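You operate a simulated robot arm through the tools that you are given. There is no shell and no other tool.

Carry out the task below with a simulated robot arm. There is one attempt and no reset: what you move stays moved.

## Task
Clamp the small roller between its stops, its black ring at N7.
Fine: slide each stop up to the roller, then lock it with the knob at N22 or N23.

Only the result counts: the job must be done as asked and must still hold three seconds after the hand-in. Knocking over, shifting, dropping, spilling or breaking anything else fails it.

## Robot
A 7-joint arm with a two-finger parallel gripper, fixed in place. Base frame: the origin is on the floor under the middle of its stand, x ahead of it, y to its left, z up; the work surface is at about z = 80. Units: cm, rad, N and s.
With the tool pointing down near the work surface it reaches from about 44 to 92 cm from the base axis. Its first joint turns from -2.496 to 2.496 rad. Payload 3 kg.
The TCP is the grasp point between the finger pads, 3 cm short of the fingertips. In the tool frame z runs along the fingers and y along their closing line. The gripper opens to 9.4 cm. The fingers are 2.8 cm wide and 1 cm thick; the gripper's body (5 by 9.6 cm) begins 5.5 cm behind the TCP.
Orientation is that of the tool frame in the base frame, as a unit quaternion [x, y, z, w]. With the fingers straight down and closing along the base's y, the tool's x points along the base's -x, its y along +y and its z along -z.

## Interface
- The arm moves only by the tool play_rows. Its argument "steps" is a list that holds one entry, the list of rows, each a list of 7 numbers: the turn, a rotation vector about the tool's x, y, z in units of 45 degrees (1.0 is 45 degrees), then the shift along the tool's x, y, z in units of 250 mm (1.0 is 250 mm), then the closure in counts, from 0 (fully open) to 255 (shut). In form: [[[rx, ry, rz, x, y, z, fingers], ...]]. A call has 1 to 20 rows; each row is the pose to reach, as a shift and turn from the pose commanded when the call began, along the tool's axes at that moment. A call with a number of a shift or a turn outside -1 to 1 is refused whole. Each row takes 0.2 s and may step no farther than 5 cm and 0.15 rad from the row before; otherwise, or with a gripper value out of range, the whole call is refused. A pose out of reach is approached as far as the arm can. The call stops where the force on the tool passes 90 N (or 10 N more than at its start, if that is more) or the arm is blocked; 0.2 s more then pass. Each finger travels about 7.2 cm/s and halts on what it meets, pressing with about 39 N; the grip force reading is that of the motor and also rises with nothing between the fingers. The clock runs only during rows and for 0.2 s after the last one: add rows that repeat a pose to give the fingers time. It gives the time, the measured TCP pose, the force on the tool (base axes), the opening and the grip force at its end, in the units of the frame above (readings bear some noise), with the torque about the TCP (base axes, N m) and any sound that the robot's microphone picked up, and new pictures: "pictures" is both (left out), scene, wrist or none.
- Cameras (640 x 400 px; columns grow to the right, rows downward): "scene" is fixed at [5.53, -63.86, 154.81]; the picture's right is [0.97, -0.24, 0.00], its down [-0.10, -0.41, -0.91] and it looks along [0.21, 0.88, -0.42] (base axes); focal length 366 px, centre (320, 200). "wrist" rides on the gripper at [7.6, 1.4, -10.2] in the tool frame; the picture's right is [-0.18, 0.98, 0.00], its down [-0.75, -0.14, -0.64] and it looks along [-0.63, -0.12, 0.77] (tool axes); focal length 243 px, centre (320, 200). There is no depth. A picture from a camera that has moved, and an enlarged one, comes with that camera's place and axes in the base frame and with its lens. The place of the scene camera against the robot may be out by one fixed shift of up to 1.8 cm in any direction.
- close_up(camera, box): a new picture of the part [left, top, right, bottom] of that camera's present view, enlarged. It takes no simulated time.
- close_job(): hands the job in; it is judged then, once.

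Places have to be worked out from the pictures, the camera data and where the tool is seen. Open the gripper and draw the arm clear of the work before you hand the job in, unless the task says otherwise.

The tools are called by a JSON object that holds its "op" and its "data". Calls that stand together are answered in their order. play_rows: Moves the arm, as the interface text tells. Its arguments: {"type":"object","properties":{"steps":{"type":"array","items":{"type":"array","items":{"type":"array","items":{"type":"number"}}}},"pictures":{"type":"string","enum":["both","scene","wrist","none"]}},"required":["steps"]} The other tools are called the same way: close_up (camera, box) takes an enlarged picture of a part of a camera's view; close_job () hands the job in.

At the start:

```text
time_s: 0.0
eef_pos: [28.29, 49.16, 110.34]
tool_rot: [-0.001, 1.0, 0.0, -0.001]
force: [0.9, 0.6, -0.4]
torque: [-0.01, 0.04, 0.04]
gripper_width: 9.41
grip_force: 0.0
```

scene: 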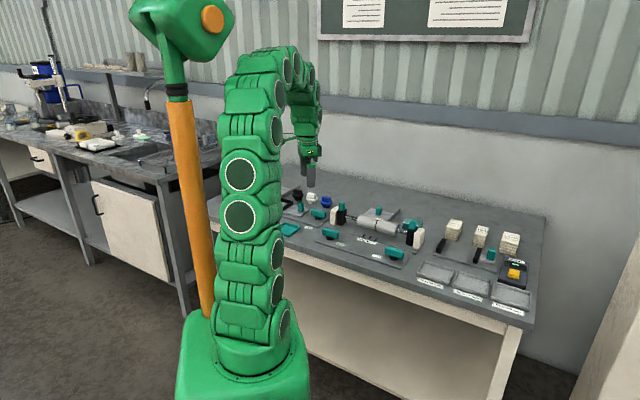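
wrist: 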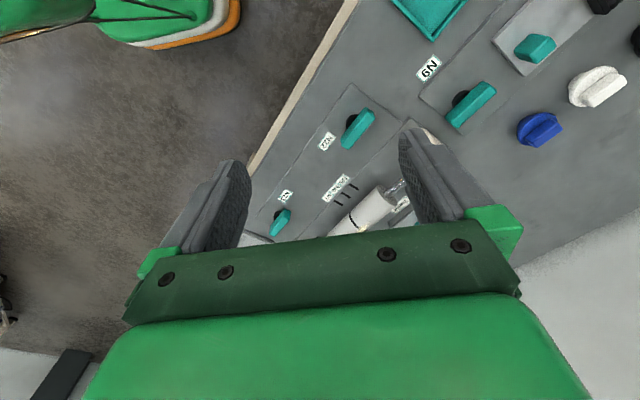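

I'll begin by enlarging the scene and wrist views to identify the roller, stops, knobs and labels.

{"op": "close_up", "data": {"camera": "scene", "box": [260, 170, 420, 270]}}

{"op": "close_up", "data": {"camera": "scene", "box": [400, 200, 560, 300]}}

{"op": "close_up", "data": {"camera": "wrist", "box": [240, 90, 440, 240]}}

{"op": "close_up", "data": {"camera": "wrist", "box": [380, 0, 640, 160]}}

```text
4.00 times, centred on (340, 220) of scene
camera zoom: at [5.53, -63.86, 154.81], right [0.97, -0.24, 0.0], down [-0.1, -0.41, -0.91], along [0.21, 0.88, -0.42], focal length 1463 px, centre (240, 120)
```

zoom: 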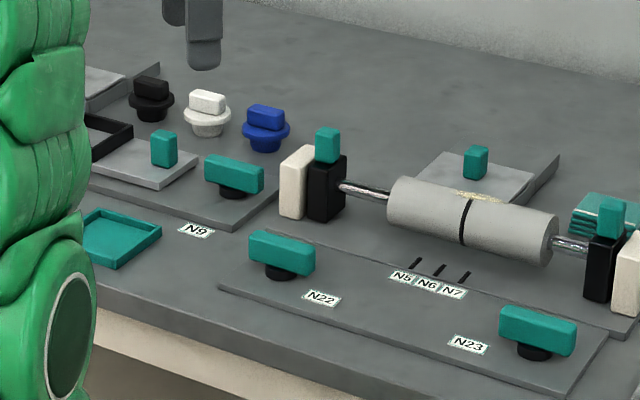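

```text
4.00 times, centred on (480, 250) of scene
camera zoom: at [5.53, -63.86, 154.81], right [0.97, -0.24, 0.0], down [-0.1, -0.41, -0.91], along [0.21, 0.88, -0.42], focal length 1463 px, centre (-320, 0)
```

zoom: 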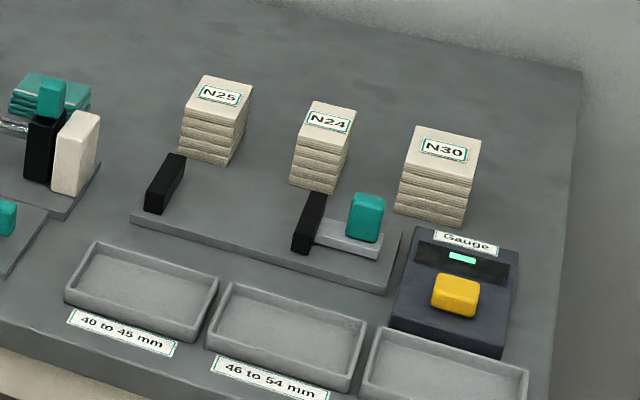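

```text
2.67 times, centred on (340, 165) of wrist
camera zoom: at [20.62, 50.47, 120.61], right [0.18, 0.98, 0.0], down [0.75, -0.14, 0.64], along [0.63, -0.12, -0.77], focal length 647 px, centre (267, 293)
```

zoom: 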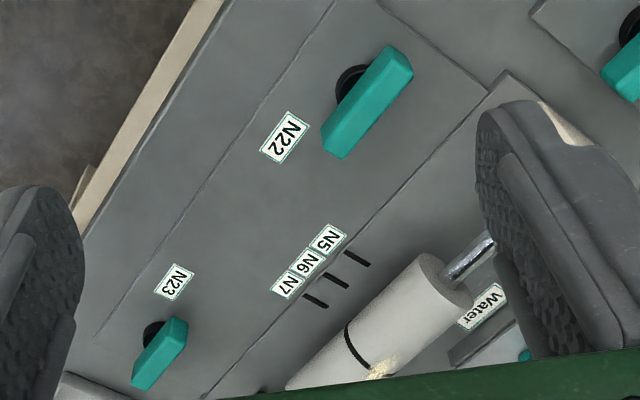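

```text
2.46 times, centred on (510, 80) of wrist
camera zoom: at [20.62, 50.47, 120.61], right [0.18, 0.98, 0.0], down [0.75, -0.14, 0.64], along [0.63, -0.12, -0.77], focal length 597 px, centre (-148, 495)
```

zoom: 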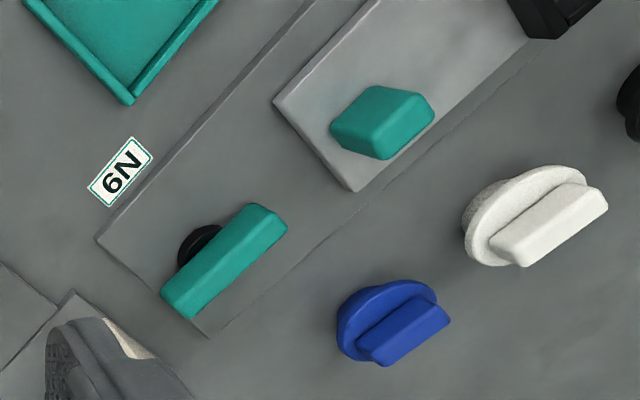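

The roller sits on a rod running roughly at -45° in the base frame, with marks N5/N6/N7 in front of it and lock knobs at N22 (left) and N23 (right). I'll turn the tool 45° so the wrist camera looks square onto the rod and move it to a viewing place high above the bench.

{"op": "play_rows", "data": {"steps": [[[0, 0, -0.125, -0.0635, -0.0834, 0.0266, 0], [0, 0, -0.25, -0.127, -0.1668, 0.0532, 0], [0, 0, -0.375, -0.1905, -0.25, 0.08, 0], [0, 0, -0.5, -0.254, -0.3335, 0.1065, 0], [0, 0, -0.625, -0.3175, -0.417, 0.133, 0], [0, 0, -0.75, -0.381, -0.5, 0.16, 0], [0, 0, -0.875, -0.4445, -0.584, 0.1865, 0], [0, 0, -1.0, -0.508, -0.667, 0.213, 0], [0, 0, -1.0, -0.508, -0.667, 0.213, 0]]], "pictures": "both"}}

```text
time_s: 2.0
eef_pos: [41.02, 32.38, 104.98]
tool_rot: [-0.383, 0.924, 0.0, 0.0]
force: [0.5, -0.1, 0.6]
torque: [0.04, 0.0, 0.02]
gripper_width: 9.38
grip_force: 0.0
camera wrist: at [34.56, 27.9, 115.36], right [-0.57, 0.82, 0.0], down [0.63, 0.43, 0.64], along [0.53, 0.36, -0.77], focal length 243 px, centre (320, 200)
```

scene: 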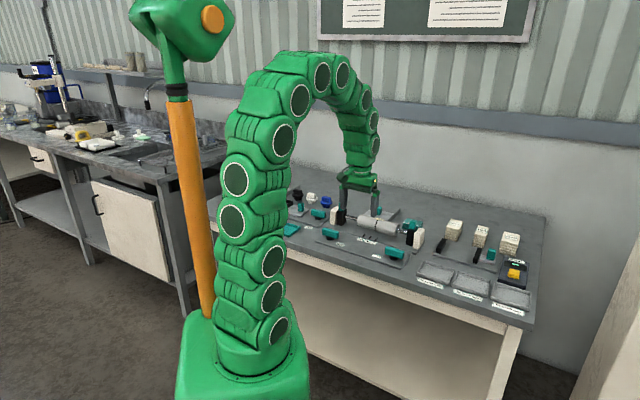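
wrist: 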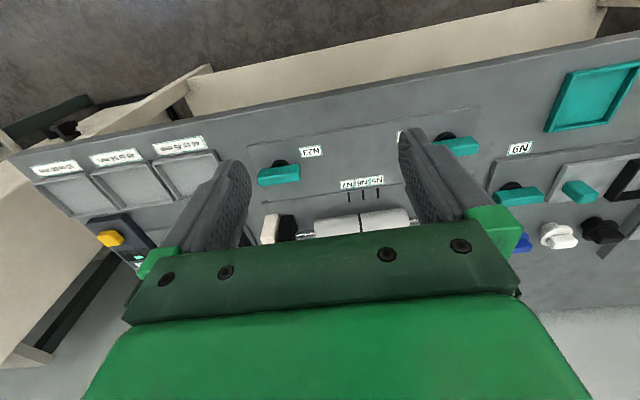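

The wrist view is upside-down (top is toward the robot), so things below the TCP appear near the top. I'll move out 18 cm over the roller to see the whole rod with both stops and knobs.

{"op": "play_rows", "data": {"steps": [[[0, 0, 0, -0.144, 0, 0, 0], [0, 0, 0, -0.288, 0, 0, 0], [0, 0, 0, -0.432, 0, 0, 0], [0, 0, 0, -0.576, 0, 0, 0], [0, 0, 0, -0.72, 0, 0, 0], [0, 0, 0, -0.72, 0, 0, 0], [0, 0, 0, -0.72, 0, 0, 0]]], "pictures": "both"}}

```text
time_s: 3.6
eef_pos: [53.75, 45.35, 105.12]
tool_rot: [-0.383, 0.924, 0.0, 0.0]
force: [0.6, 0.6, -0.7]
torque: [-0.02, -0.02, 0.01]
gripper_width: 9.39
grip_force: 0.1
camera wrist: at [47.3, 40.92, 115.46], right [-0.57, 0.82, 0.0], down [0.63, 0.43, 0.64], along [0.53, 0.36, -0.77], focal length 243 px, centre (320, 200)
```

scene: 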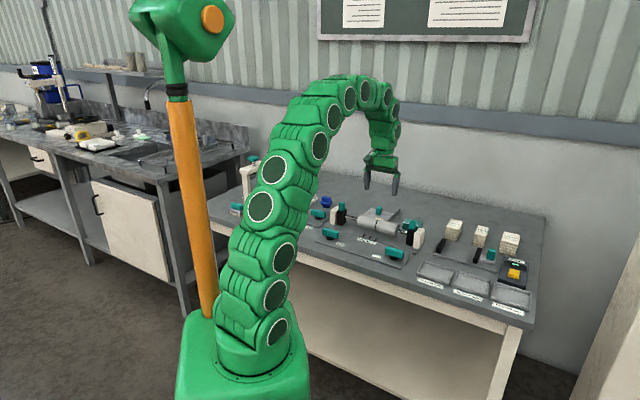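
wrist: 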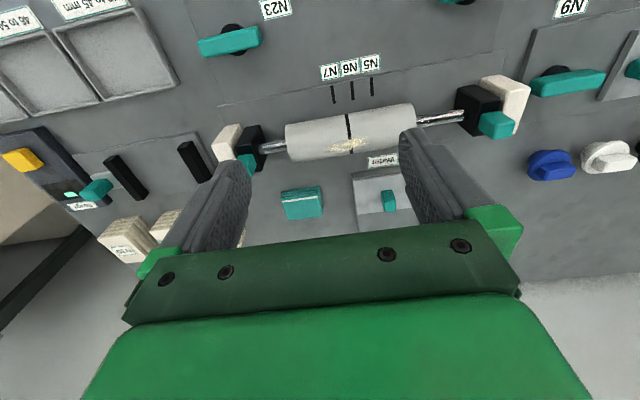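

Now I see the rod, roller with black ring, both black stops with green grips against cream end posts. I'll enlarge for precise measurement.

{"op": "close_up", "data": {"camera": "wrist", "box": [190, 40, 350, 200]}}

{"op": "close_up", "data": {"camera": "wrist", "box": [310, 40, 550, 190]}}

{"op": "close_up", "data": {"camera": "scene", "box": [280, 180, 440, 280]}}

```text
2.50 times, centred on (270, 120) of wrist
camera zoom: at [47.3, 40.92, 115.46], right [-0.57, 0.82, 0.0], down [0.63, 0.43, 0.64], along [0.53, 0.36, -0.77], focal length 606 px, centre (445, 400)
```

zoom: 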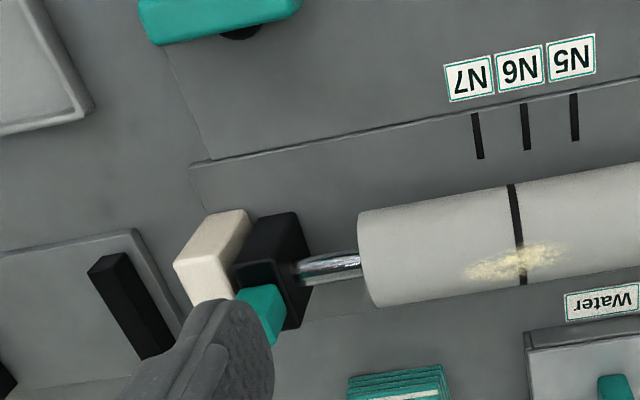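

```text
2.67 times, centred on (430, 115) of wrist
camera zoom: at [47.3, 40.92, 115.46], right [-0.57, 0.82, 0.0], down [0.63, 0.43, 0.64], along [0.53, 0.36, -0.77], focal length 647 px, centre (27, 427)
```

zoom: 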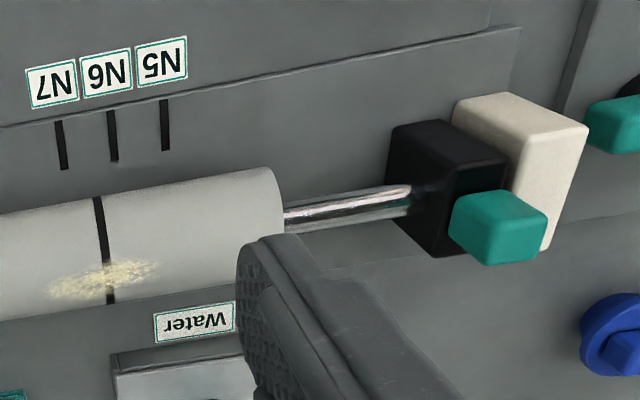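

```text
4.00 times, centred on (360, 230) of scene
camera zoom: at [5.53, -63.86, 154.81], right [0.97, -0.24, 0.0], down [-0.1, -0.41, -0.91], along [0.21, 0.88, -0.42], focal length 1463 px, centre (160, 80)
```

zoom: 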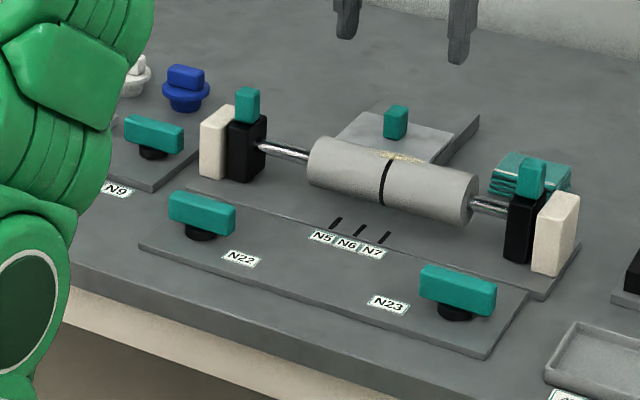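

Working from the marks, the rod runs along base direction (0.707, -0.707) ("d"); I get N7 at d≈4.6, and the ring at d≈3.3, so the roller has to go about 1.3 cm toward N23. I'll move over the N22-side stop for a closer look at its grip.

{"op": "play_rows", "data": {"steps": [[[0, 0, 0, -0.0154, 0.1276, 0.016, 0], [0, 0, 0, -0.0308, 0.2552, 0.032, 0], [0, 0, 0, -0.0462, 0.3828, 0.048, 0], [0, 0, 0, -0.0616, 0.5104, 0.064, 0], [0, 0, 0, -0.077, 0.638, 0.08, 0], [0, 0, 0, -0.077, 0.638, 0.08, 0], [0, 0, 0, -0.077, 0.638, 0.08, 0]]], "pictures": "both"}}

```text
time_s: 5.2
eef_pos: [43.63, 57.93, 102.78]
tool_rot: [-0.383, 0.924, 0.0, 0.0]
force: [0.2, -0.2, 0.1]
torque: [-0.01, -0.03, 0.01]
gripper_width: 9.4
grip_force: 0.1
camera wrist: at [37.24, 53.46, 113.15], right [-0.57, 0.82, 0.0], down [0.63, 0.43, 0.64], along [0.53, 0.36, -0.77], focal length 243 px, centre (320, 200)
```

scene: 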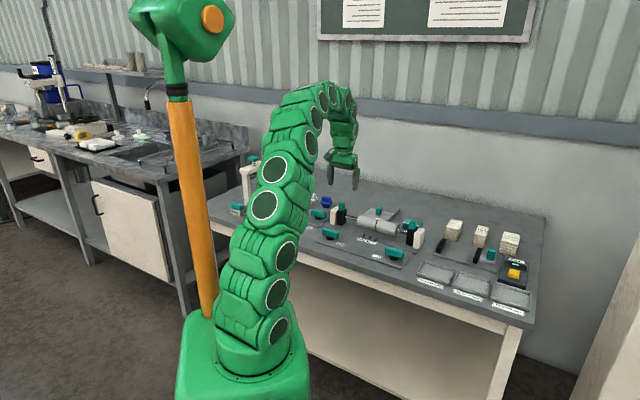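
wrist: 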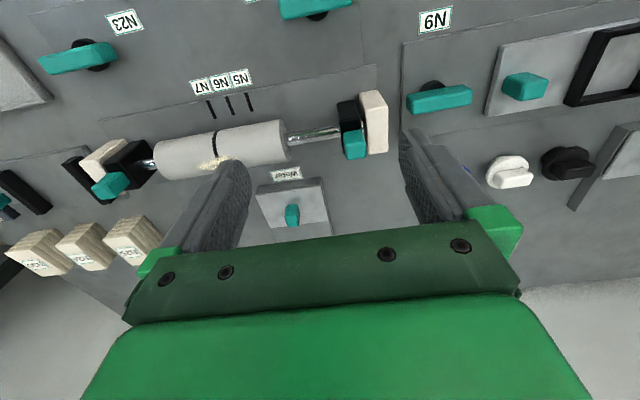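

The N22-side stop is now in the open between the fingers. I'll enlarge it, plus the scene view.

{"op": "close_up", "data": {"camera": "wrist", "box": [270, 60, 430, 180]}}

{"op": "close_up", "data": {"camera": "scene", "box": [300, 190, 380, 240]}}

{"op": "close_up", "data": {"camera": "scene", "box": [370, 200, 450, 270]}}

{"op": "close_up", "data": {"camera": "scene", "box": [210, 150, 350, 250]}}

```text
3.33 times, centred on (350, 120) of wrist
camera zoom: at [37.24, 53.46, 113.15], right [-0.57, 0.82, 0.0], down [0.63, 0.43, 0.64], along [0.53, 0.36, -0.77], focal length 809 px, centre (220, 467)
```

zoom: 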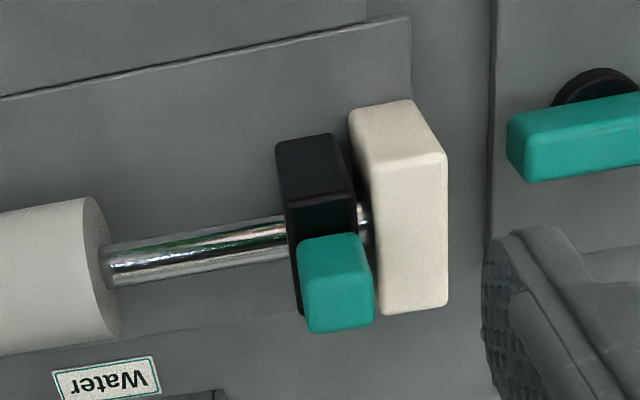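

```text
8.00 times, centred on (340, 215) of scene
camera zoom: at [5.53, -63.86, 154.81], right [0.97, -0.24, 0.0], down [-0.1, -0.41, -0.91], along [0.21, 0.88, -0.42], focal length 2925 px, centre (160, 80)
```

zoom: 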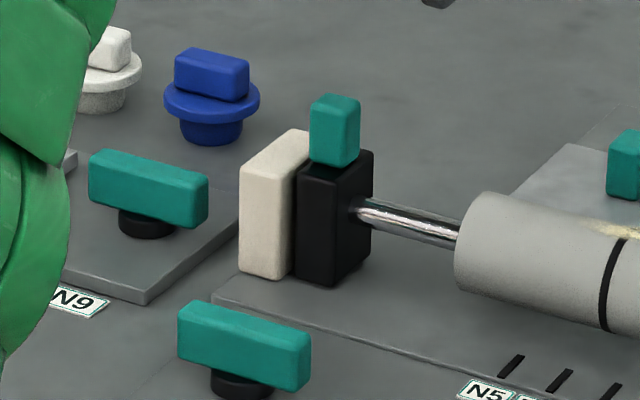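

```text
5.71 times, centred on (410, 235) of scene
camera zoom: at [5.53, -63.86, 154.81], right [0.97, -0.24, 0.0], down [-0.1, -0.41, -0.91], along [0.21, 0.88, -0.42], focal length 2090 px, centre (-194, 0)
```

zoom: 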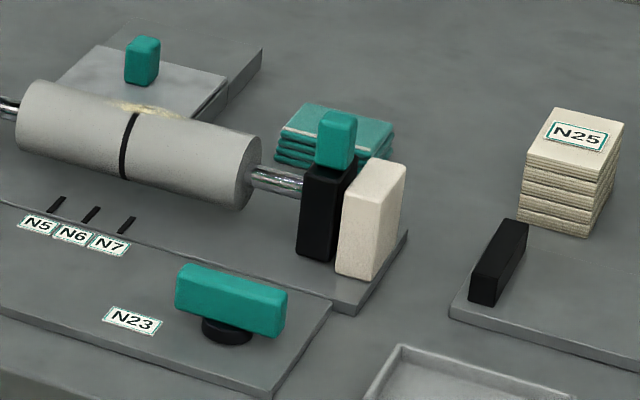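

```text
4.00 times, centred on (280, 200) of scene
camera zoom: at [5.53, -63.86, 154.81], right [0.97, -0.24, 0.0], down [-0.1, -0.41, -0.91], along [0.21, 0.88, -0.42], focal length 1463 px, centre (480, 200)
```

zoom: 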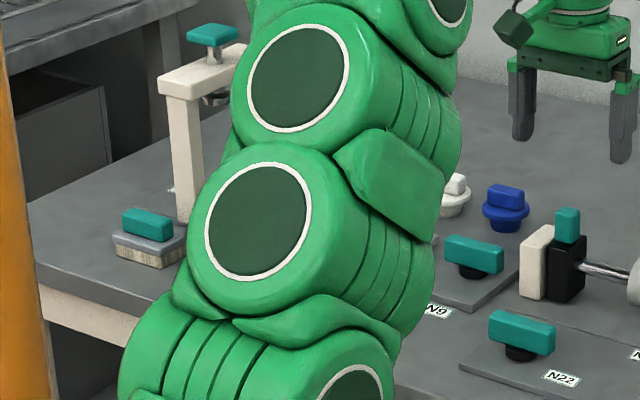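

Let me enlarge the stop's grip still further to tell its top face from its sides.

{"op": "close_up", "data": {"camera": "wrist", "box": [330, 80, 394, 170]}}

{"op": "close_up", "data": {"camera": "scene", "box": [325, 195, 355, 230]}}

```text
4.44 times, centred on (362, 125) of wrist
camera zoom: at [37.24, 53.46, 113.15], right [-0.57, 0.82, 0.0], down [0.63, 0.43, 0.64], along [0.53, 0.36, -0.77], focal length 1078 px, centre (133, 533)
```

zoom: 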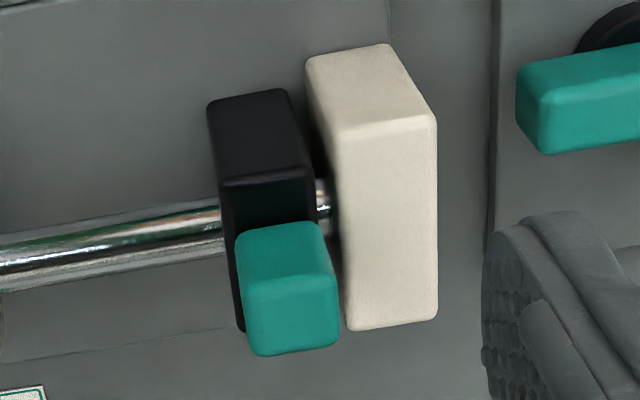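

```text
11.43 times, centred on (340, 212) of scene
camera zoom: at [5.53, -63.86, 154.81], right [0.97, -0.24, 0.0], down [-0.1, -0.41, -0.91], along [0.21, 0.88, -0.42], focal length 4179 px, centre (91, 57)
```

zoom: 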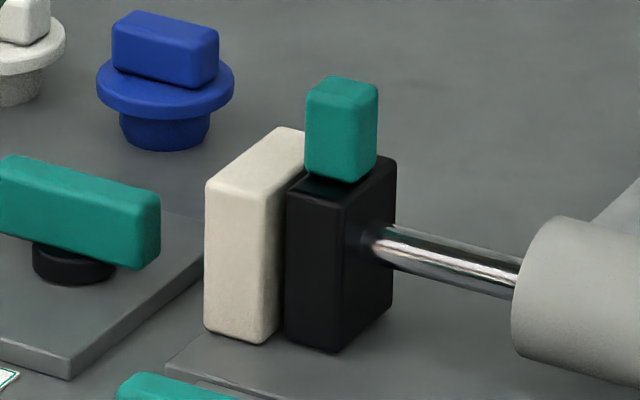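

I estimate the N22-side stop's grip at d≈-13.0, n≈77.0 (distance outward), top z≈90.3, about 2 cm wide; block top z≈87.4, roller top z≈87. I'll move above it at TCP z≈97 with the fingers part closed and check alignment.

{"op": "play_rows", "data": {"steps": [[[0, 0, 0, -0.0519, 0.0289, 0.0578, 30], [0, 0, 0, -0.1038, 0.0578, 0.1156, 60], [0, 0, 0, -0.1557, 0.0867, 0.1734, 90], [0, 0, 0, -0.2076, 0.1156, 0.2312, 120], [0, 0, 0, -0.2076, 0.1156, 0.2312, 120], [0, 0, 0, -0.2076, 0.1156, 0.2312, 120]]], "pictures": "both"}}

```text
time_s: 6.6
eef_pos: [45.37, 63.57, 97.08]
tool_rot: [-0.383, 0.924, 0.0, 0.001]
force: [-0.3, 0.0, 0.0]
torque: [0.0, -0.01, 0.01]
gripper_width: 4.98
grip_force: 0.1
camera wrist: at [38.97, 59.06, 107.47], right [-0.57, 0.82, 0.0], down [0.63, 0.43, 0.64], along [0.53, 0.36, -0.77], focal length 243 px, centre (320, 200)
```

scene: 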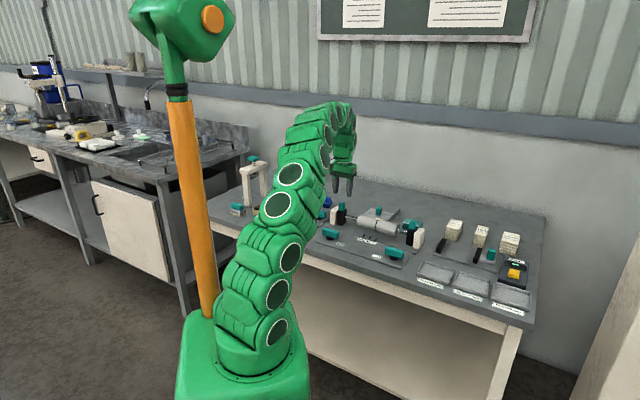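
wrist: 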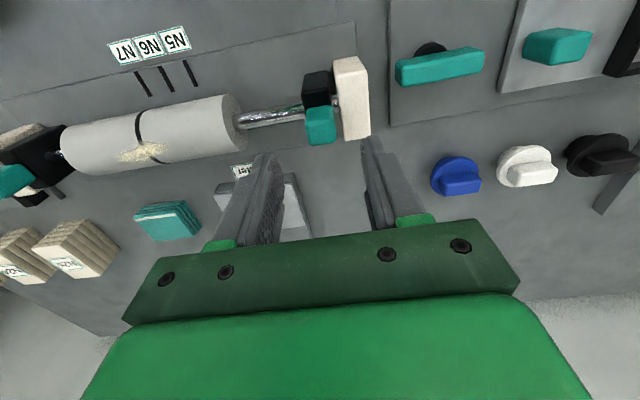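

I'll enlarge this view to re-measure the grip relative to the fingers.

{"op": "close_up", "data": {"camera": "wrist", "box": [270, 40, 398, 150]}}

{"op": "close_up", "data": {"camera": "scene", "box": [310, 150, 390, 230]}}

```text
3.64 times, centred on (334, 95) of wrist
camera zoom: at [38.97, 59.06, 107.47], right [-0.57, 0.82, 0.0], down [0.63, 0.43, 0.64], along [0.53, 0.36, -0.77], focal length 882 px, centre (269, 582)
```

zoom: 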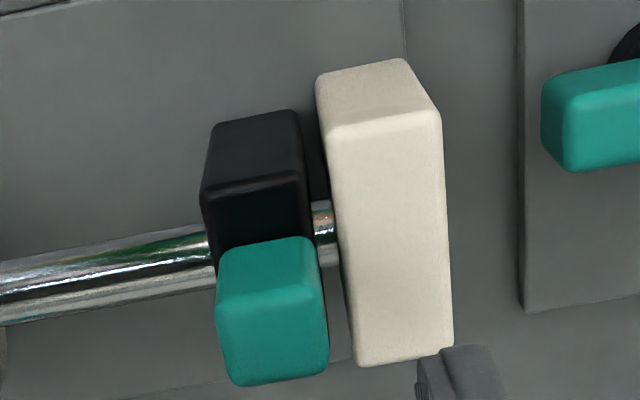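

```text
5.00 times, centred on (350, 190) of scene
camera zoom: at [5.53, -63.86, 154.81], right [0.97, -0.24, 0.0], down [-0.1, -0.41, -0.91], along [0.21, 0.88, -0.42], focal length 1828 px, centre (170, 250)
```

zoom: 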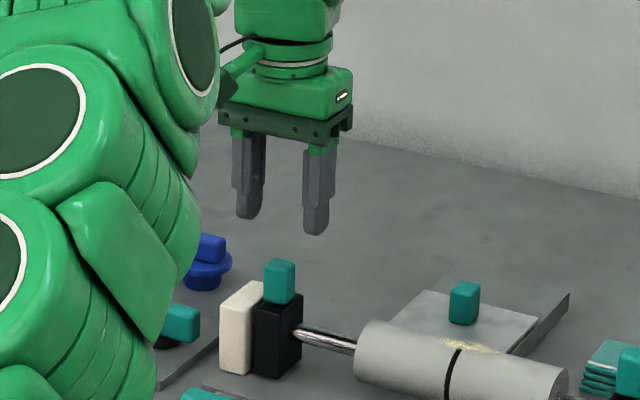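

Two views agree: grip centre d≈-12.97, n≈77.0, top z≈90.3. I'll descend to TCP z≈91.4 (tips ≈88.4, just above the block top) with the fingers still open.

{"op": "play_rows", "data": {"steps": [[[0, 0, 0, 0, 0.004, 0.06, 120], [0, 0, 0, 0, 0.004, 0.12, 120], [0, 0, 0, 0, 0.004, 0.18, 120], [0, 0, 0, 0, 0.004, 0.227, 120], [0, 0, 0, 0, 0.004, 0.227, 120]]], "pictures": "both"}}

```text
time_s: 7.8
eef_pos: [45.22, 63.51, 91.41]
tool_rot: [-0.383, 0.924, 0.0, 0.0]
force: [0.5, 0.5, 0.0]
torque: [-0.01, 0.0, -0.03]
gripper_width: 4.97
grip_force: 0.1
camera wrist: at [38.82, 59.14, 101.76], right [-0.57, 0.82, 0.0], down [0.63, 0.43, 0.64], along [0.53, 0.36, -0.77], focal length 243 px, centre (320, 200)
```

scene: 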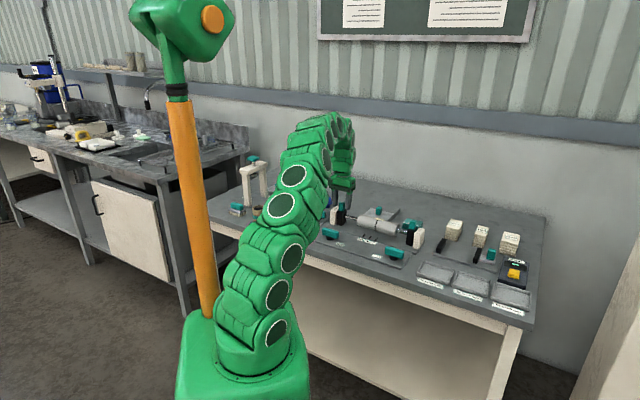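
wrist: 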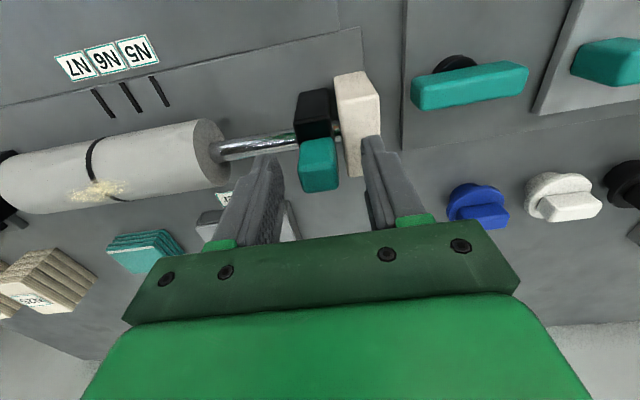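

Fingers appear on either side of the grip (tip centre projects to about (320,160), the grip is at (319,165)). Checking the height from the scene camera before closing.

{"op": "close_up", "data": {"camera": "scene", "box": [310, 175, 374, 235]}}

{"op": "close_up", "data": {"camera": "wrist", "box": [240, 80, 400, 220]}}

```text
6.67 times, centred on (342, 205) of scene
camera zoom: at [5.53, -63.86, 154.81], right [0.97, -0.24, 0.0], down [-0.1, -0.41, -0.91], along [0.21, 0.88, -0.42], focal length 2438 px, centre (173, 167)
```

zoom: 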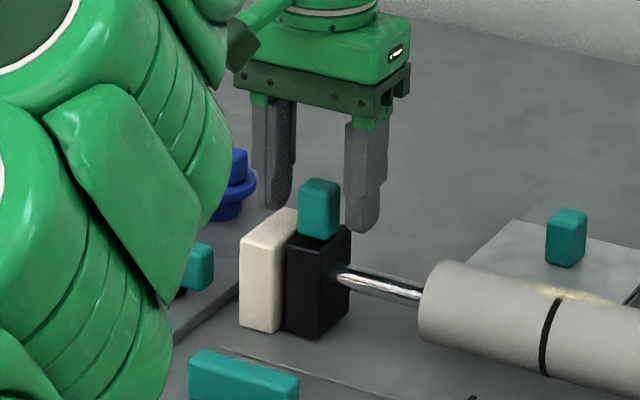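

```text
2.86 times, centred on (320, 150) of wrist
camera zoom: at [38.82, 59.14, 101.76], right [-0.57, 0.82, 0.0], down [0.63, 0.43, 0.64], along [0.53, 0.36, -0.77], focal length 693 px, centre (320, 343)
```

zoom: 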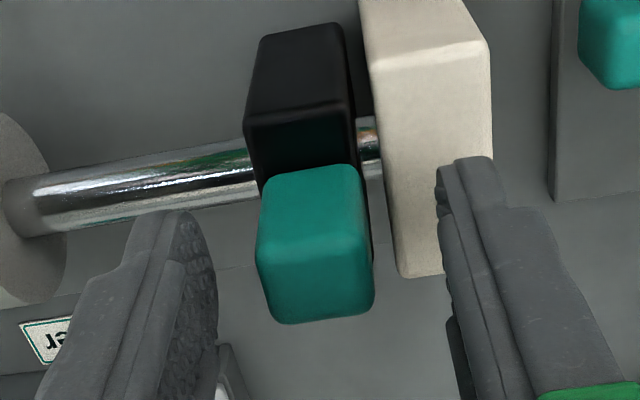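

Geometry is right: the grip lies between the fingers with tips about at block-top level. Closing on it.

{"op": "play_rows", "data": {"steps": [[[0, 0, 0, 0, 0, 0, 170], [0, 0, 0, 0, 0, 0, 200], [0, 0, 0, 0, 0, 0, 230], [0, 0, 0, 0, 0, 0, 255], [0, 0, 0, 0, 0, 0, 255]]], "pictures": "wrist"}}

```text
time_s: 9.0
eef_pos: [45.35, 63.46, 91.4]
tool_rot: [-0.383, 0.924, 0.001, 0.0]
force: [9.3, -10.4, 0.0]
torque: [-0.33, -0.09, -0.02]
gripper_width: 2.17
grip_force: 44.6
camera wrist: at [38.87, 59.1, 101.75], right [-0.56, 0.83, 0.0], down [0.63, 0.43, 0.64], along [0.53, 0.36, -0.77], focal length 243 px, centre (320, 200)
```

wrist: 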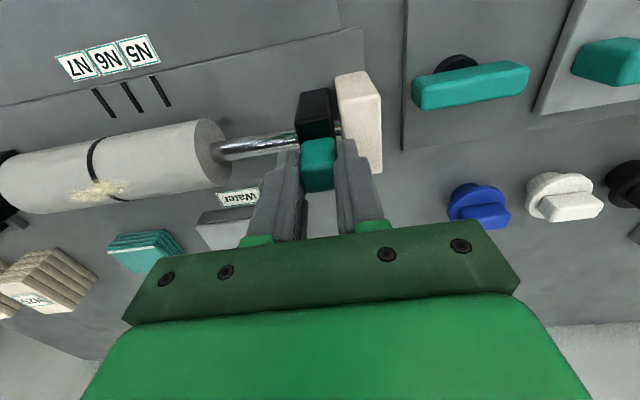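

Gripped (2.17 cm), with about 14 N along +d from a slight centring offset, so the stop has some friction or is locked. I'll pull it gently 0.5 cm toward the roller and watch the force.

{"op": "play_rows", "data": {"steps": [[[0, 0, 0, 0, -0.006, 0, 255], [0, 0, 0, 0, -0.012, 0, 255], [0, 0, 0, 0, -0.018, 0, 255], [0, 0, 0, 0, -0.024, 0, 255], [0, 0, 0, 0, -0.024, 0, 255]]], "pictures": "wrist"}}

```text
time_s: 10.2
eef_pos: [45.76, 63.15, 91.39]
tool_rot: [-0.383, 0.924, -0.001, -0.001]
force: [-13.4, -11.5, -7.0]
torque: [-0.4, 0.55, -0.01]
gripper_width: 2.15
grip_force: 44.6
camera wrist: at [39.26, 58.74, 101.77], right [-0.57, 0.82, 0.0], down [0.63, 0.43, 0.64], along [0.53, 0.36, -0.77], focal length 243 px, centre (320, 200)
```

wrist: 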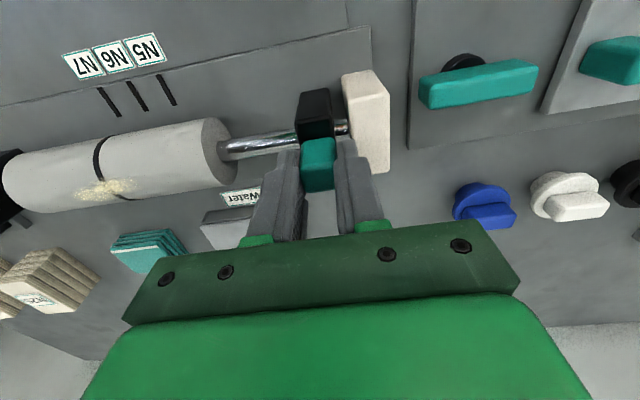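

The stop moves (0.5 cm) with almost no resistance along the rod; there's ~18 N sideways (toward the robot). I'll continue 1 cm and see whether the side force grows.

{"op": "play_rows", "data": {"steps": [[[0, 0, 0, 0, -0.01, 0, 255], [0, 0, 0, 0, -0.02, 0, 255], [0, 0, 0, 0, -0.03, 0, 255], [0, 0, 0, 0, -0.04, 0, 255], [0, 0, 0, 0, -0.04, 0, 255], [0, 0, 0, 0, -0.04, 0, 255]]], "pictures": "wrist"}}

```text
time_s: 11.6
eef_pos: [46.56, 62.43, 91.4]
tool_rot: [-0.383, 0.924, -0.001, -0.001]
force: [-19.7, -19.0, -19.6]
torque: [-0.22, 0.23, -0.11]
gripper_width: 2.19
grip_force: 45.0
camera wrist: at [40.04, 57.99, 101.78], right [-0.57, 0.82, 0.0], down [0.63, 0.43, 0.64], along [0.53, 0.36, -0.77], focal length 243 px, centre (320, 200)
```

wrist: 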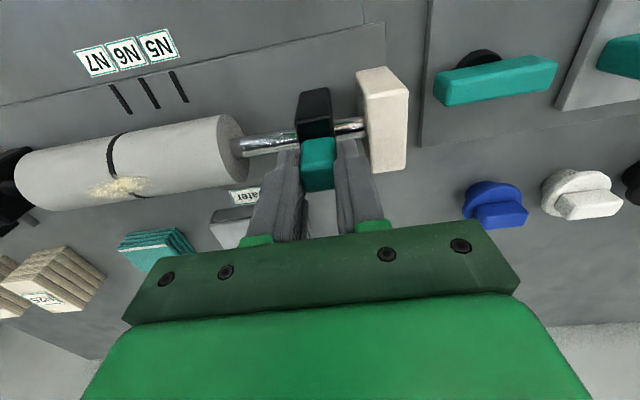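

The stop slides freely along d (now d≈-11.2) but the side force has grown to ~27 N toward the robot and ~20 N down, so the rod deviates slightly from my command line. I'll relieve it by shifting 0.1 cm toward the robot and 0.08 cm down to learn the stiffness.

{"op": "play_rows", "data": {"steps": [[[0, 0, 0, 0.002, 0, 0.0016, 255], [0, 0, 0, 0.004, 0, 0.0032, 255], [0, 0, 0, 0.004, 0, 0.0032, 255]]], "pictures": "none"}}

```text
time_s: 12.4
eef_pos: [46.44, 62.43, 91.48]
tool_rot: [-0.383, 0.924, 0.0, 0.0]
force: [-9.6, -10.6, -15.1]
torque: [-0.35, 0.35, -0.08]
gripper_width: 2.21
grip_force: 44.9
```

Stiffness is ~130 N/cm, so it's just a small misalignment. I'll loosen the fingers to ~2.7 cm so the trailing finger merely pushes the grip without side loads, and advance ~4 cm along +d (contact with roller expected after ~5 cm).

{"op": "play_rows", "data": {"steps": [[[0, 0, 0, 0, 0, 0, 182], [0, 0, 0, 0, 0, 0, 182], [0, 0, 0, 0, -0.016, 0, 182], [0, 0, 0, 0, -0.032, 0, 182], [0, 0, 0, 0, -0.048, 0, 182], [0, 0, 0, 0, -0.064, 0, 182], [0, 0, 0, 0, -0.08, 0, 182], [0, 0, 0, 0, -0.096, 0, 182], [0, 0, 0, 0, -0.112, 0, 182], [0, 0, 0, 0, -0.128, 0, 182], [0, 0, 0, 0, -0.144, 0, 182], [0, 0, 0, 0, -0.16, 0, 182], [0, 0, 0, 0, -0.16, 0, 182]]], "pictures": "both"}}

```text
time_s: 15.2
eef_pos: [49.15, 59.63, 91.37]
tool_rot: [-0.383, 0.924, -0.001, 0.0]
force: [0.1, 0.3, 0.5]
torque: [-0.02, 0.02, 0.0]
gripper_width: 2.7
grip_force: 0.2
camera wrist: at [42.76, 55.14, 101.71], right [-0.57, 0.82, 0.0], down [0.63, 0.43, 0.64], along [0.53, 0.36, -0.77], focal length 243 px, centre (320, 200)
```

scene: 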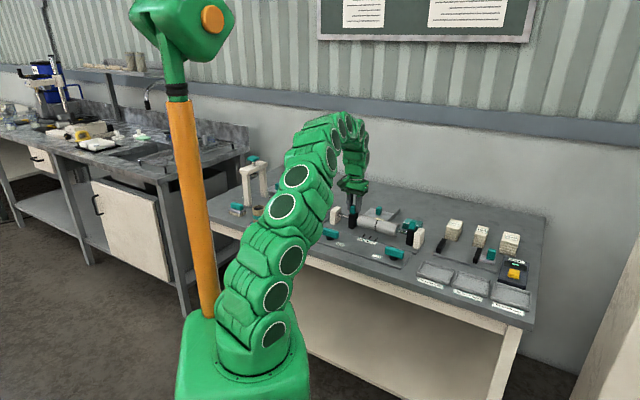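
wrist: 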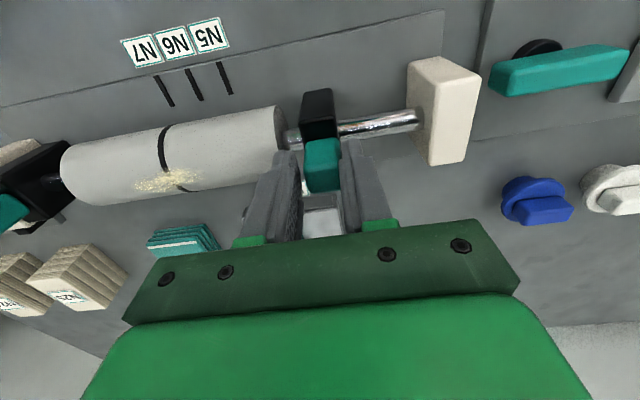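

The stop slides with no measurable force and is nearly at the roller. Enlarging to measure the remaining gap.

{"op": "close_up", "data": {"camera": "wrist", "box": [240, 70, 400, 200]}}

{"op": "close_up", "data": {"camera": "scene", "box": [310, 180, 438, 270]}}

```text
3.08 times, centred on (320, 135) of wrist
camera zoom: at [42.76, 55.14, 101.71], right [-0.57, 0.82, 0.0], down [0.63, 0.43, 0.64], along [0.53, 0.36, -0.77], focal length 746 px, centre (320, 400)
```

zoom: 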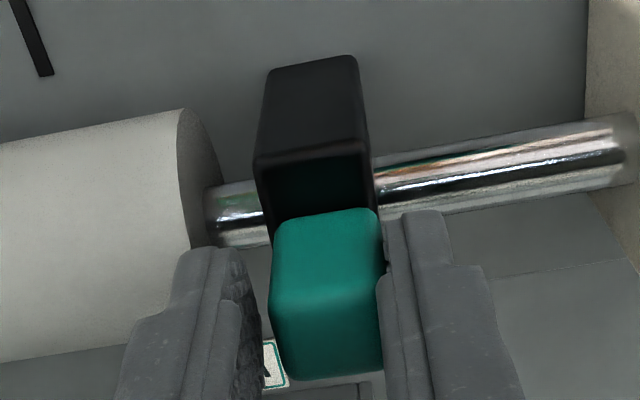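

```text
4.44 times, centred on (374, 225) of scene
camera zoom: at [5.53, -63.86, 154.81], right [0.97, -0.24, 0.0], down [-0.1, -0.41, -0.91], along [0.21, 0.88, -0.42], focal length 1625 px, centre (80, 89)
```

zoom: 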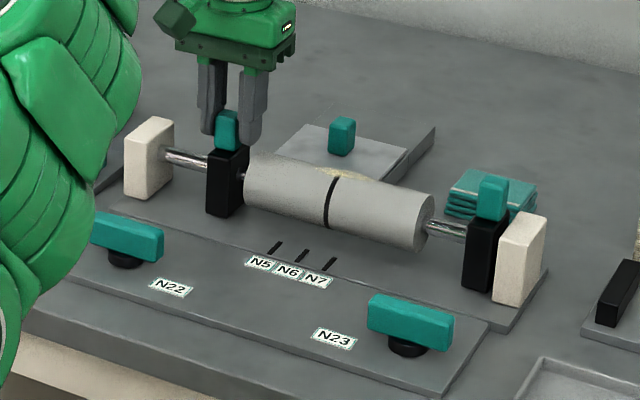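

Block face at d≈-6.5, roller end at ≈-4.6. I'll zoom on the ring and marks once more to refine how far the roller needs to travel.

{"op": "close_up", "data": {"camera": "wrist", "box": [110, 10, 270, 210]}}

```text
2.00 times, centred on (190, 110) of wrist
camera zoom: at [42.76, 55.14, 101.71], right [-0.57, 0.82, 0.0], down [0.63, 0.43, 0.64], along [0.53, 0.36, -0.77], focal length 485 px, centre (580, 380)
```

zoom: 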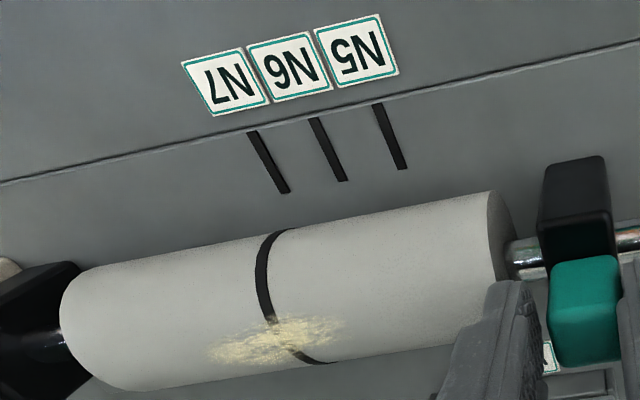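

Combining views, ring-to-N7 distance is ≈1.3 cm and the stop-to-roller gap ≈1.75 cm. I'll raise the tips 0.3 cm (clear of the roller's top) and push on 2.7 cm, which should leave the ring slightly short of N7.

{"op": "play_rows", "data": {"steps": [[[0, 0, 0, 0, 0, -0.012, 182], [0, 0, 0, 0, -0.012, -0.012, 182], [0, 0, 0, 0, -0.024, -0.012, 182], [0, 0, 0, 0, -0.036, -0.012, 182], [0, 0, 0, 0, -0.048, -0.012, 182], [0, 0, 0, 0, -0.06, -0.012, 182], [0, 0, 0, 0, -0.072, -0.012, 182], [0, 0, 0, 0, -0.084, -0.012, 182], [0, 0, 0, 0, -0.096, -0.012, 182], [0, 0, 0, 0, -0.108, -0.012, 182], [0, 0, 0, 0, -0.108, -0.012, 182]]], "pictures": "both"}}

```text
time_s: 17.6
eef_pos: [51.23, 57.69, 91.79]
tool_rot: [-0.383, 0.924, 0.0, 0.0]
force: [-0.3, 0.0, -0.2]
torque: [0.02, 0.02, 0.02]
gripper_width: 2.7
grip_force: 0.1
camera wrist: at [44.75, 53.18, 102.03], right [-0.57, 0.82, 0.0], down [0.63, 0.43, 0.64], along [0.53, 0.36, -0.77], focal length 243 px, centre (320, 200)
```

scene: 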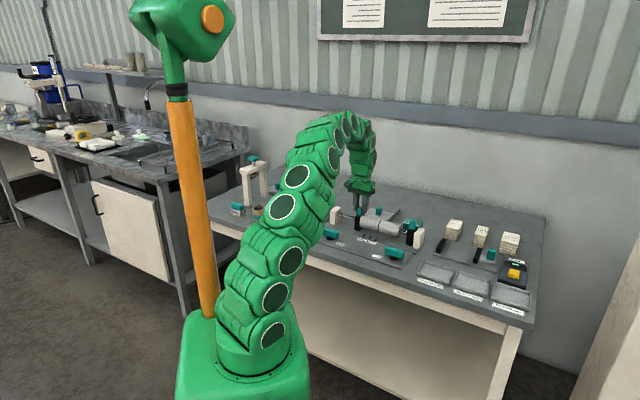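
wrist: 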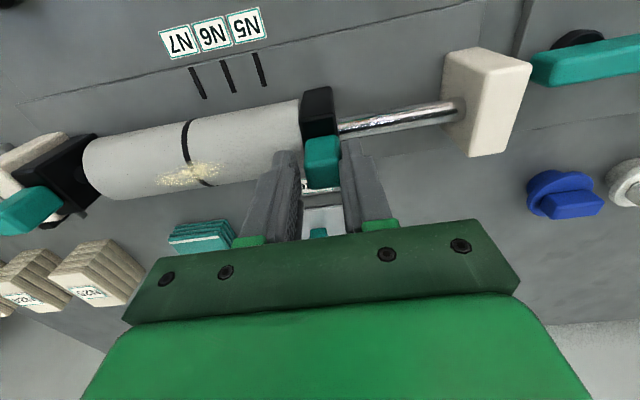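

The stop is now against the roller. Zooming to measure the ring against N7.

{"op": "close_up", "data": {"camera": "wrist", "box": [130, 10, 340, 210]}}

{"op": "close_up", "data": {"camera": "scene", "box": [340, 190, 430, 260]}}

```text
2.00 times, centred on (235, 110) of wrist
camera zoom: at [44.75, 53.18, 102.03], right [-0.57, 0.82, 0.0], down [0.63, 0.43, 0.64], along [0.53, 0.36, -0.77], focal length 485 px, centre (490, 380)
```

zoom: 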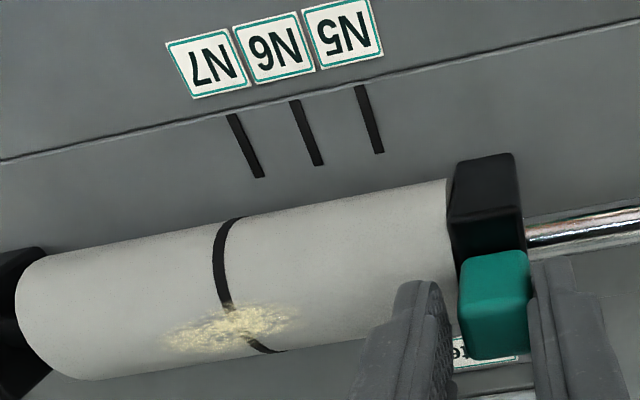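

```text
5.71 times, centred on (385, 225) of scene
camera zoom: at [5.53, -63.86, 154.81], right [0.97, -0.24, 0.0], down [-0.1, -0.41, -0.91], along [0.21, 0.88, -0.42], focal length 2090 px, centre (-51, 57)
```

zoom: 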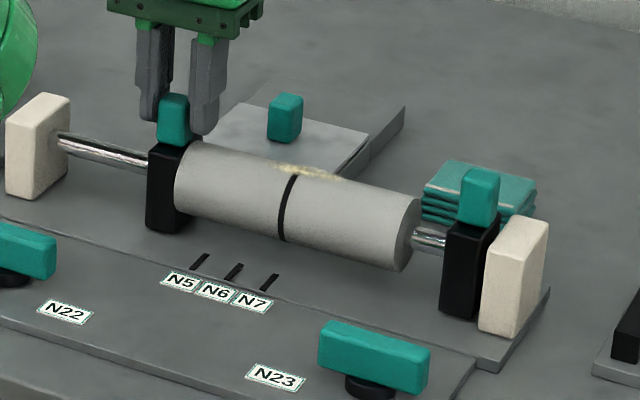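

This oblique view suggests the ring is near N7 but it's height-sensitive. I'll open, lift clear and go to a face-on view at N7 for an accurate check.

{"op": "play_rows", "data": {"steps": [[[0, 0, 0, 0, 0, 0, 140], [0, 0, 0, 0, 0, 0, 140], [0, 0, 0, 0, 0, -0.08, 140], [0, 0, 0, 0, 0, -0.16, 140], [0, 0, 0, 0, 0, -0.24, 140], [0, 0, 0, 0.07, -0.106, -0.262, 100], [0, 0, 0, 0.14, -0.212, -0.284, 60], [0, 0, 0, 0.21, -0.318, -0.306, 30], [0, 0, 0, 0.28, -0.424, -0.328, 0], [0, 0, 0, 0.28, -0.424, -0.328, 0], [0, 0, 0, 0.28, -0.424, -0.328, 0]]], "pictures": "both"}}

```text
time_s: 20.0
eef_pos: [53.82, 45.28, 100.01]
tool_rot: [-0.382, 0.924, 0.0, -0.001]
force: [0.3, -1.1, 0.0]
torque: [-0.01, 0.0, 0.0]
gripper_width: 9.41
grip_force: 0.1
camera wrist: at [47.36, 40.69, 110.35], right [-0.57, 0.82, 0.0], down [0.63, 0.43, 0.64], along [0.53, 0.36, -0.77], focal length 243 px, centre (320, 200)
```

scene: 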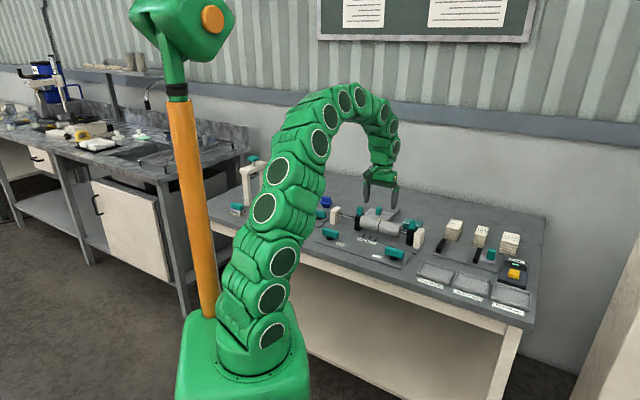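
wrist: 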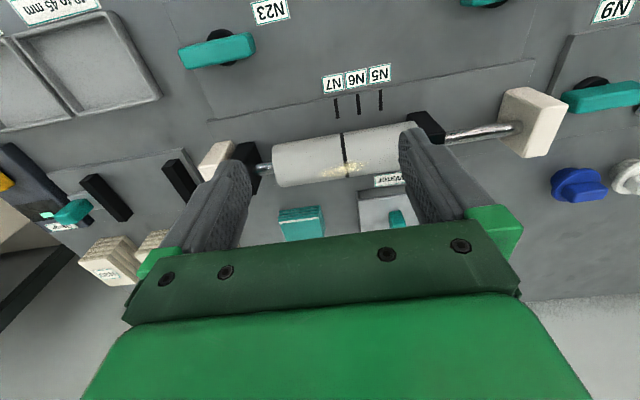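

Now a tight enlargement of the ring and N7 mark from face-on.

{"op": "close_up", "data": {"camera": "wrist", "box": [300, 70, 400, 195]}}

{"op": "close_up", "data": {"camera": "wrist", "box": [200, 60, 440, 200]}}

```text
3.20 times, centred on (350, 132) of wrist
camera zoom: at [47.36, 40.69, 110.35], right [-0.57, 0.82, 0.0], down [0.63, 0.43, 0.64], along [0.53, 0.36, -0.77], focal length 776 px, centre (224, 416)
```

zoom: 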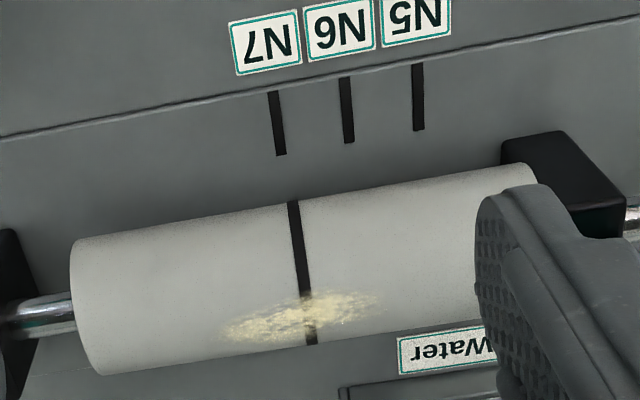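

```text
2.67 times, centred on (320, 130) of wrist
camera zoom: at [47.36, 40.69, 110.35], right [-0.57, 0.82, 0.0], down [0.63, 0.43, 0.64], along [0.53, 0.36, -0.77], focal length 647 px, centre (320, 387)
```

zoom: 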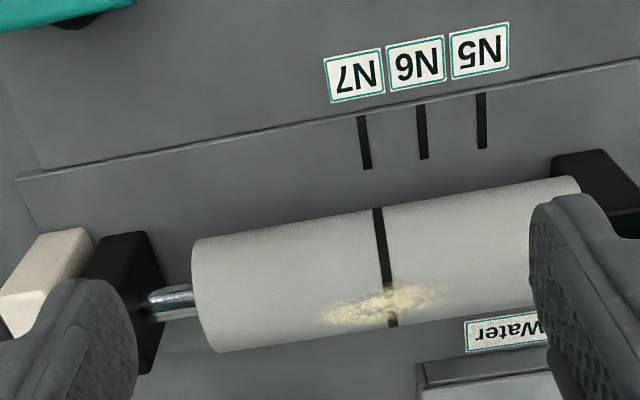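

From here the ring looks about 0.2 cm short of N7. I'll take very tight close-ups of the N7 mark and both visible ends of the ring for a more exact figure.

{"op": "close_up", "data": {"camera": "wrist", "box": [324, 95, 356, 115]}}

{"op": "close_up", "data": {"camera": "wrist", "box": [328, 125, 360, 145]}}

{"op": "close_up", "data": {"camera": "wrist", "box": [332, 163, 364, 183]}}

```text
16.00 times, centred on (340, 105) of wrist
camera zoom: at [47.36, 40.69, 110.35], right [-0.57, 0.82, 0.0], down [0.63, 0.43, 0.64], along [0.53, 0.36, -0.77], focal length 3882 px, centre (0, 1720)
```

zoom: 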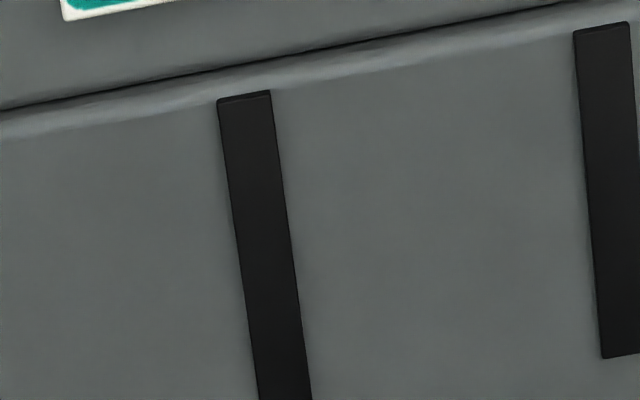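

```text
16.00 times, centred on (344, 135) of wrist
camera zoom: at [47.36, 40.69, 110.35], right [-0.57, 0.82, 0.0], down [0.63, 0.43, 0.64], along [0.53, 0.36, -0.77], focal length 3882 px, centre (-64, 1240)
```

zoom: 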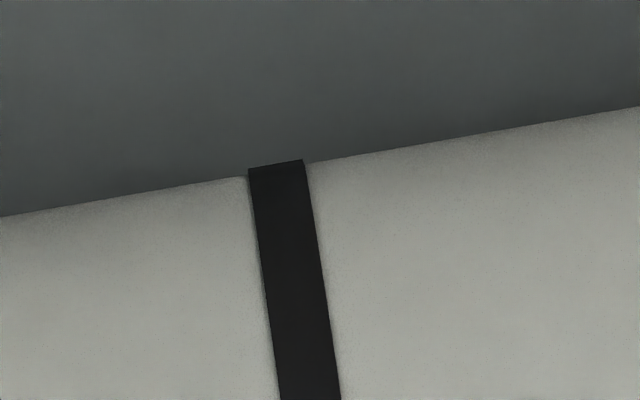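

```text
16.00 times, centred on (348, 173) of wrist
camera zoom: at [47.36, 40.69, 110.35], right [-0.57, 0.82, 0.0], down [0.63, 0.43, 0.64], along [0.53, 0.36, -0.77], focal length 3882 px, centre (-128, 632)
```

zoom: 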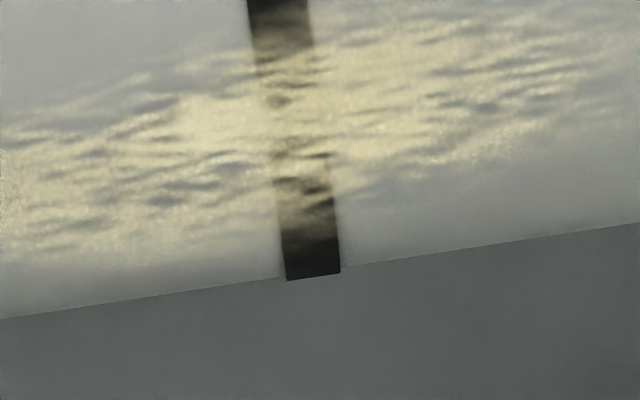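

Precise reading: N7 line and ring differ by ≈0.15 cm (ring short, toward N5). I'll go back by the exact reverse path, close to the same width behind the grip, and push 0.15 cm further.

{"op": "play_rows", "data": {"steps": [[[0, 0, 0, -0.07, 0.106, 0.022, 40], [0, 0, 0, -0.14, 0.212, 0.044, 80], [0, 0, 0, -0.21, 0.318, 0.066, 120], [0, 0, 0, -0.28, 0.424, 0.088, 140], [0, 0, 0, -0.28, 0.424, 0.088, 140], [0, 0, 0, -0.28, 0.424, 0.168, 140], [0, 0, 0, -0.28, 0.424, 0.248, 140], [0, 0, 0, -0.28, 0.424, 0.328, 140], [0, 0, 0, -0.28, 0.424, 0.328, 140], [0, 0, 0, -0.28, 0.424, 0.328, 182], [0, 0, 0, -0.28, 0.424, 0.328, 182], [0, 0, 0, -0.28, 0.422, 0.328, 182], [0, 0, 0, -0.28, 0.42, 0.328, 182], [0, 0, 0, -0.28, 0.418, 0.328, 182], [0, 0, 0, -0.28, 0.418, 0.328, 182]]], "pictures": "both"}}

```text
time_s: 23.2
eef_pos: [51.22, 57.59, 91.79]
tool_rot: [-0.382, 0.924, 0.0, 0.0]
force: [-1.3, 1.3, 1.5]
torque: [-0.03, 0.01, -0.02]
gripper_width: 2.75
grip_force: 0.5
camera wrist: at [44.75, 53.02, 102.06], right [-0.57, 0.82, 0.0], down [0.63, 0.43, 0.64], along [0.53, 0.36, -0.77], focal length 243 px, centre (320, 200)
```

scene: 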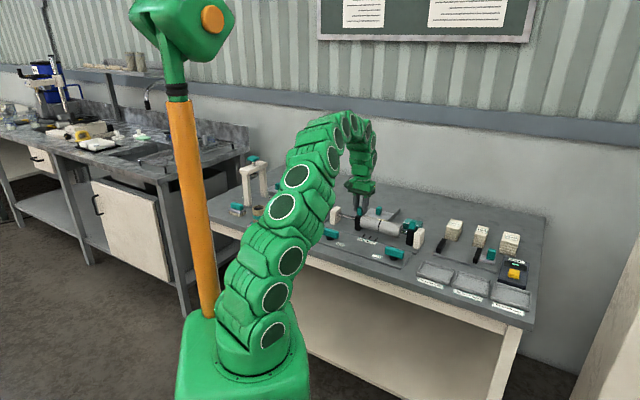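
wrist: 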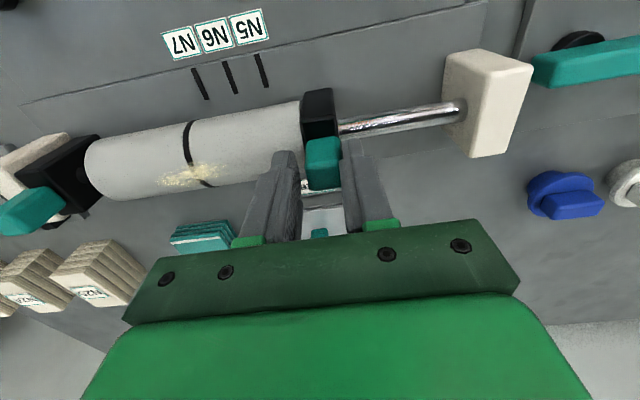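

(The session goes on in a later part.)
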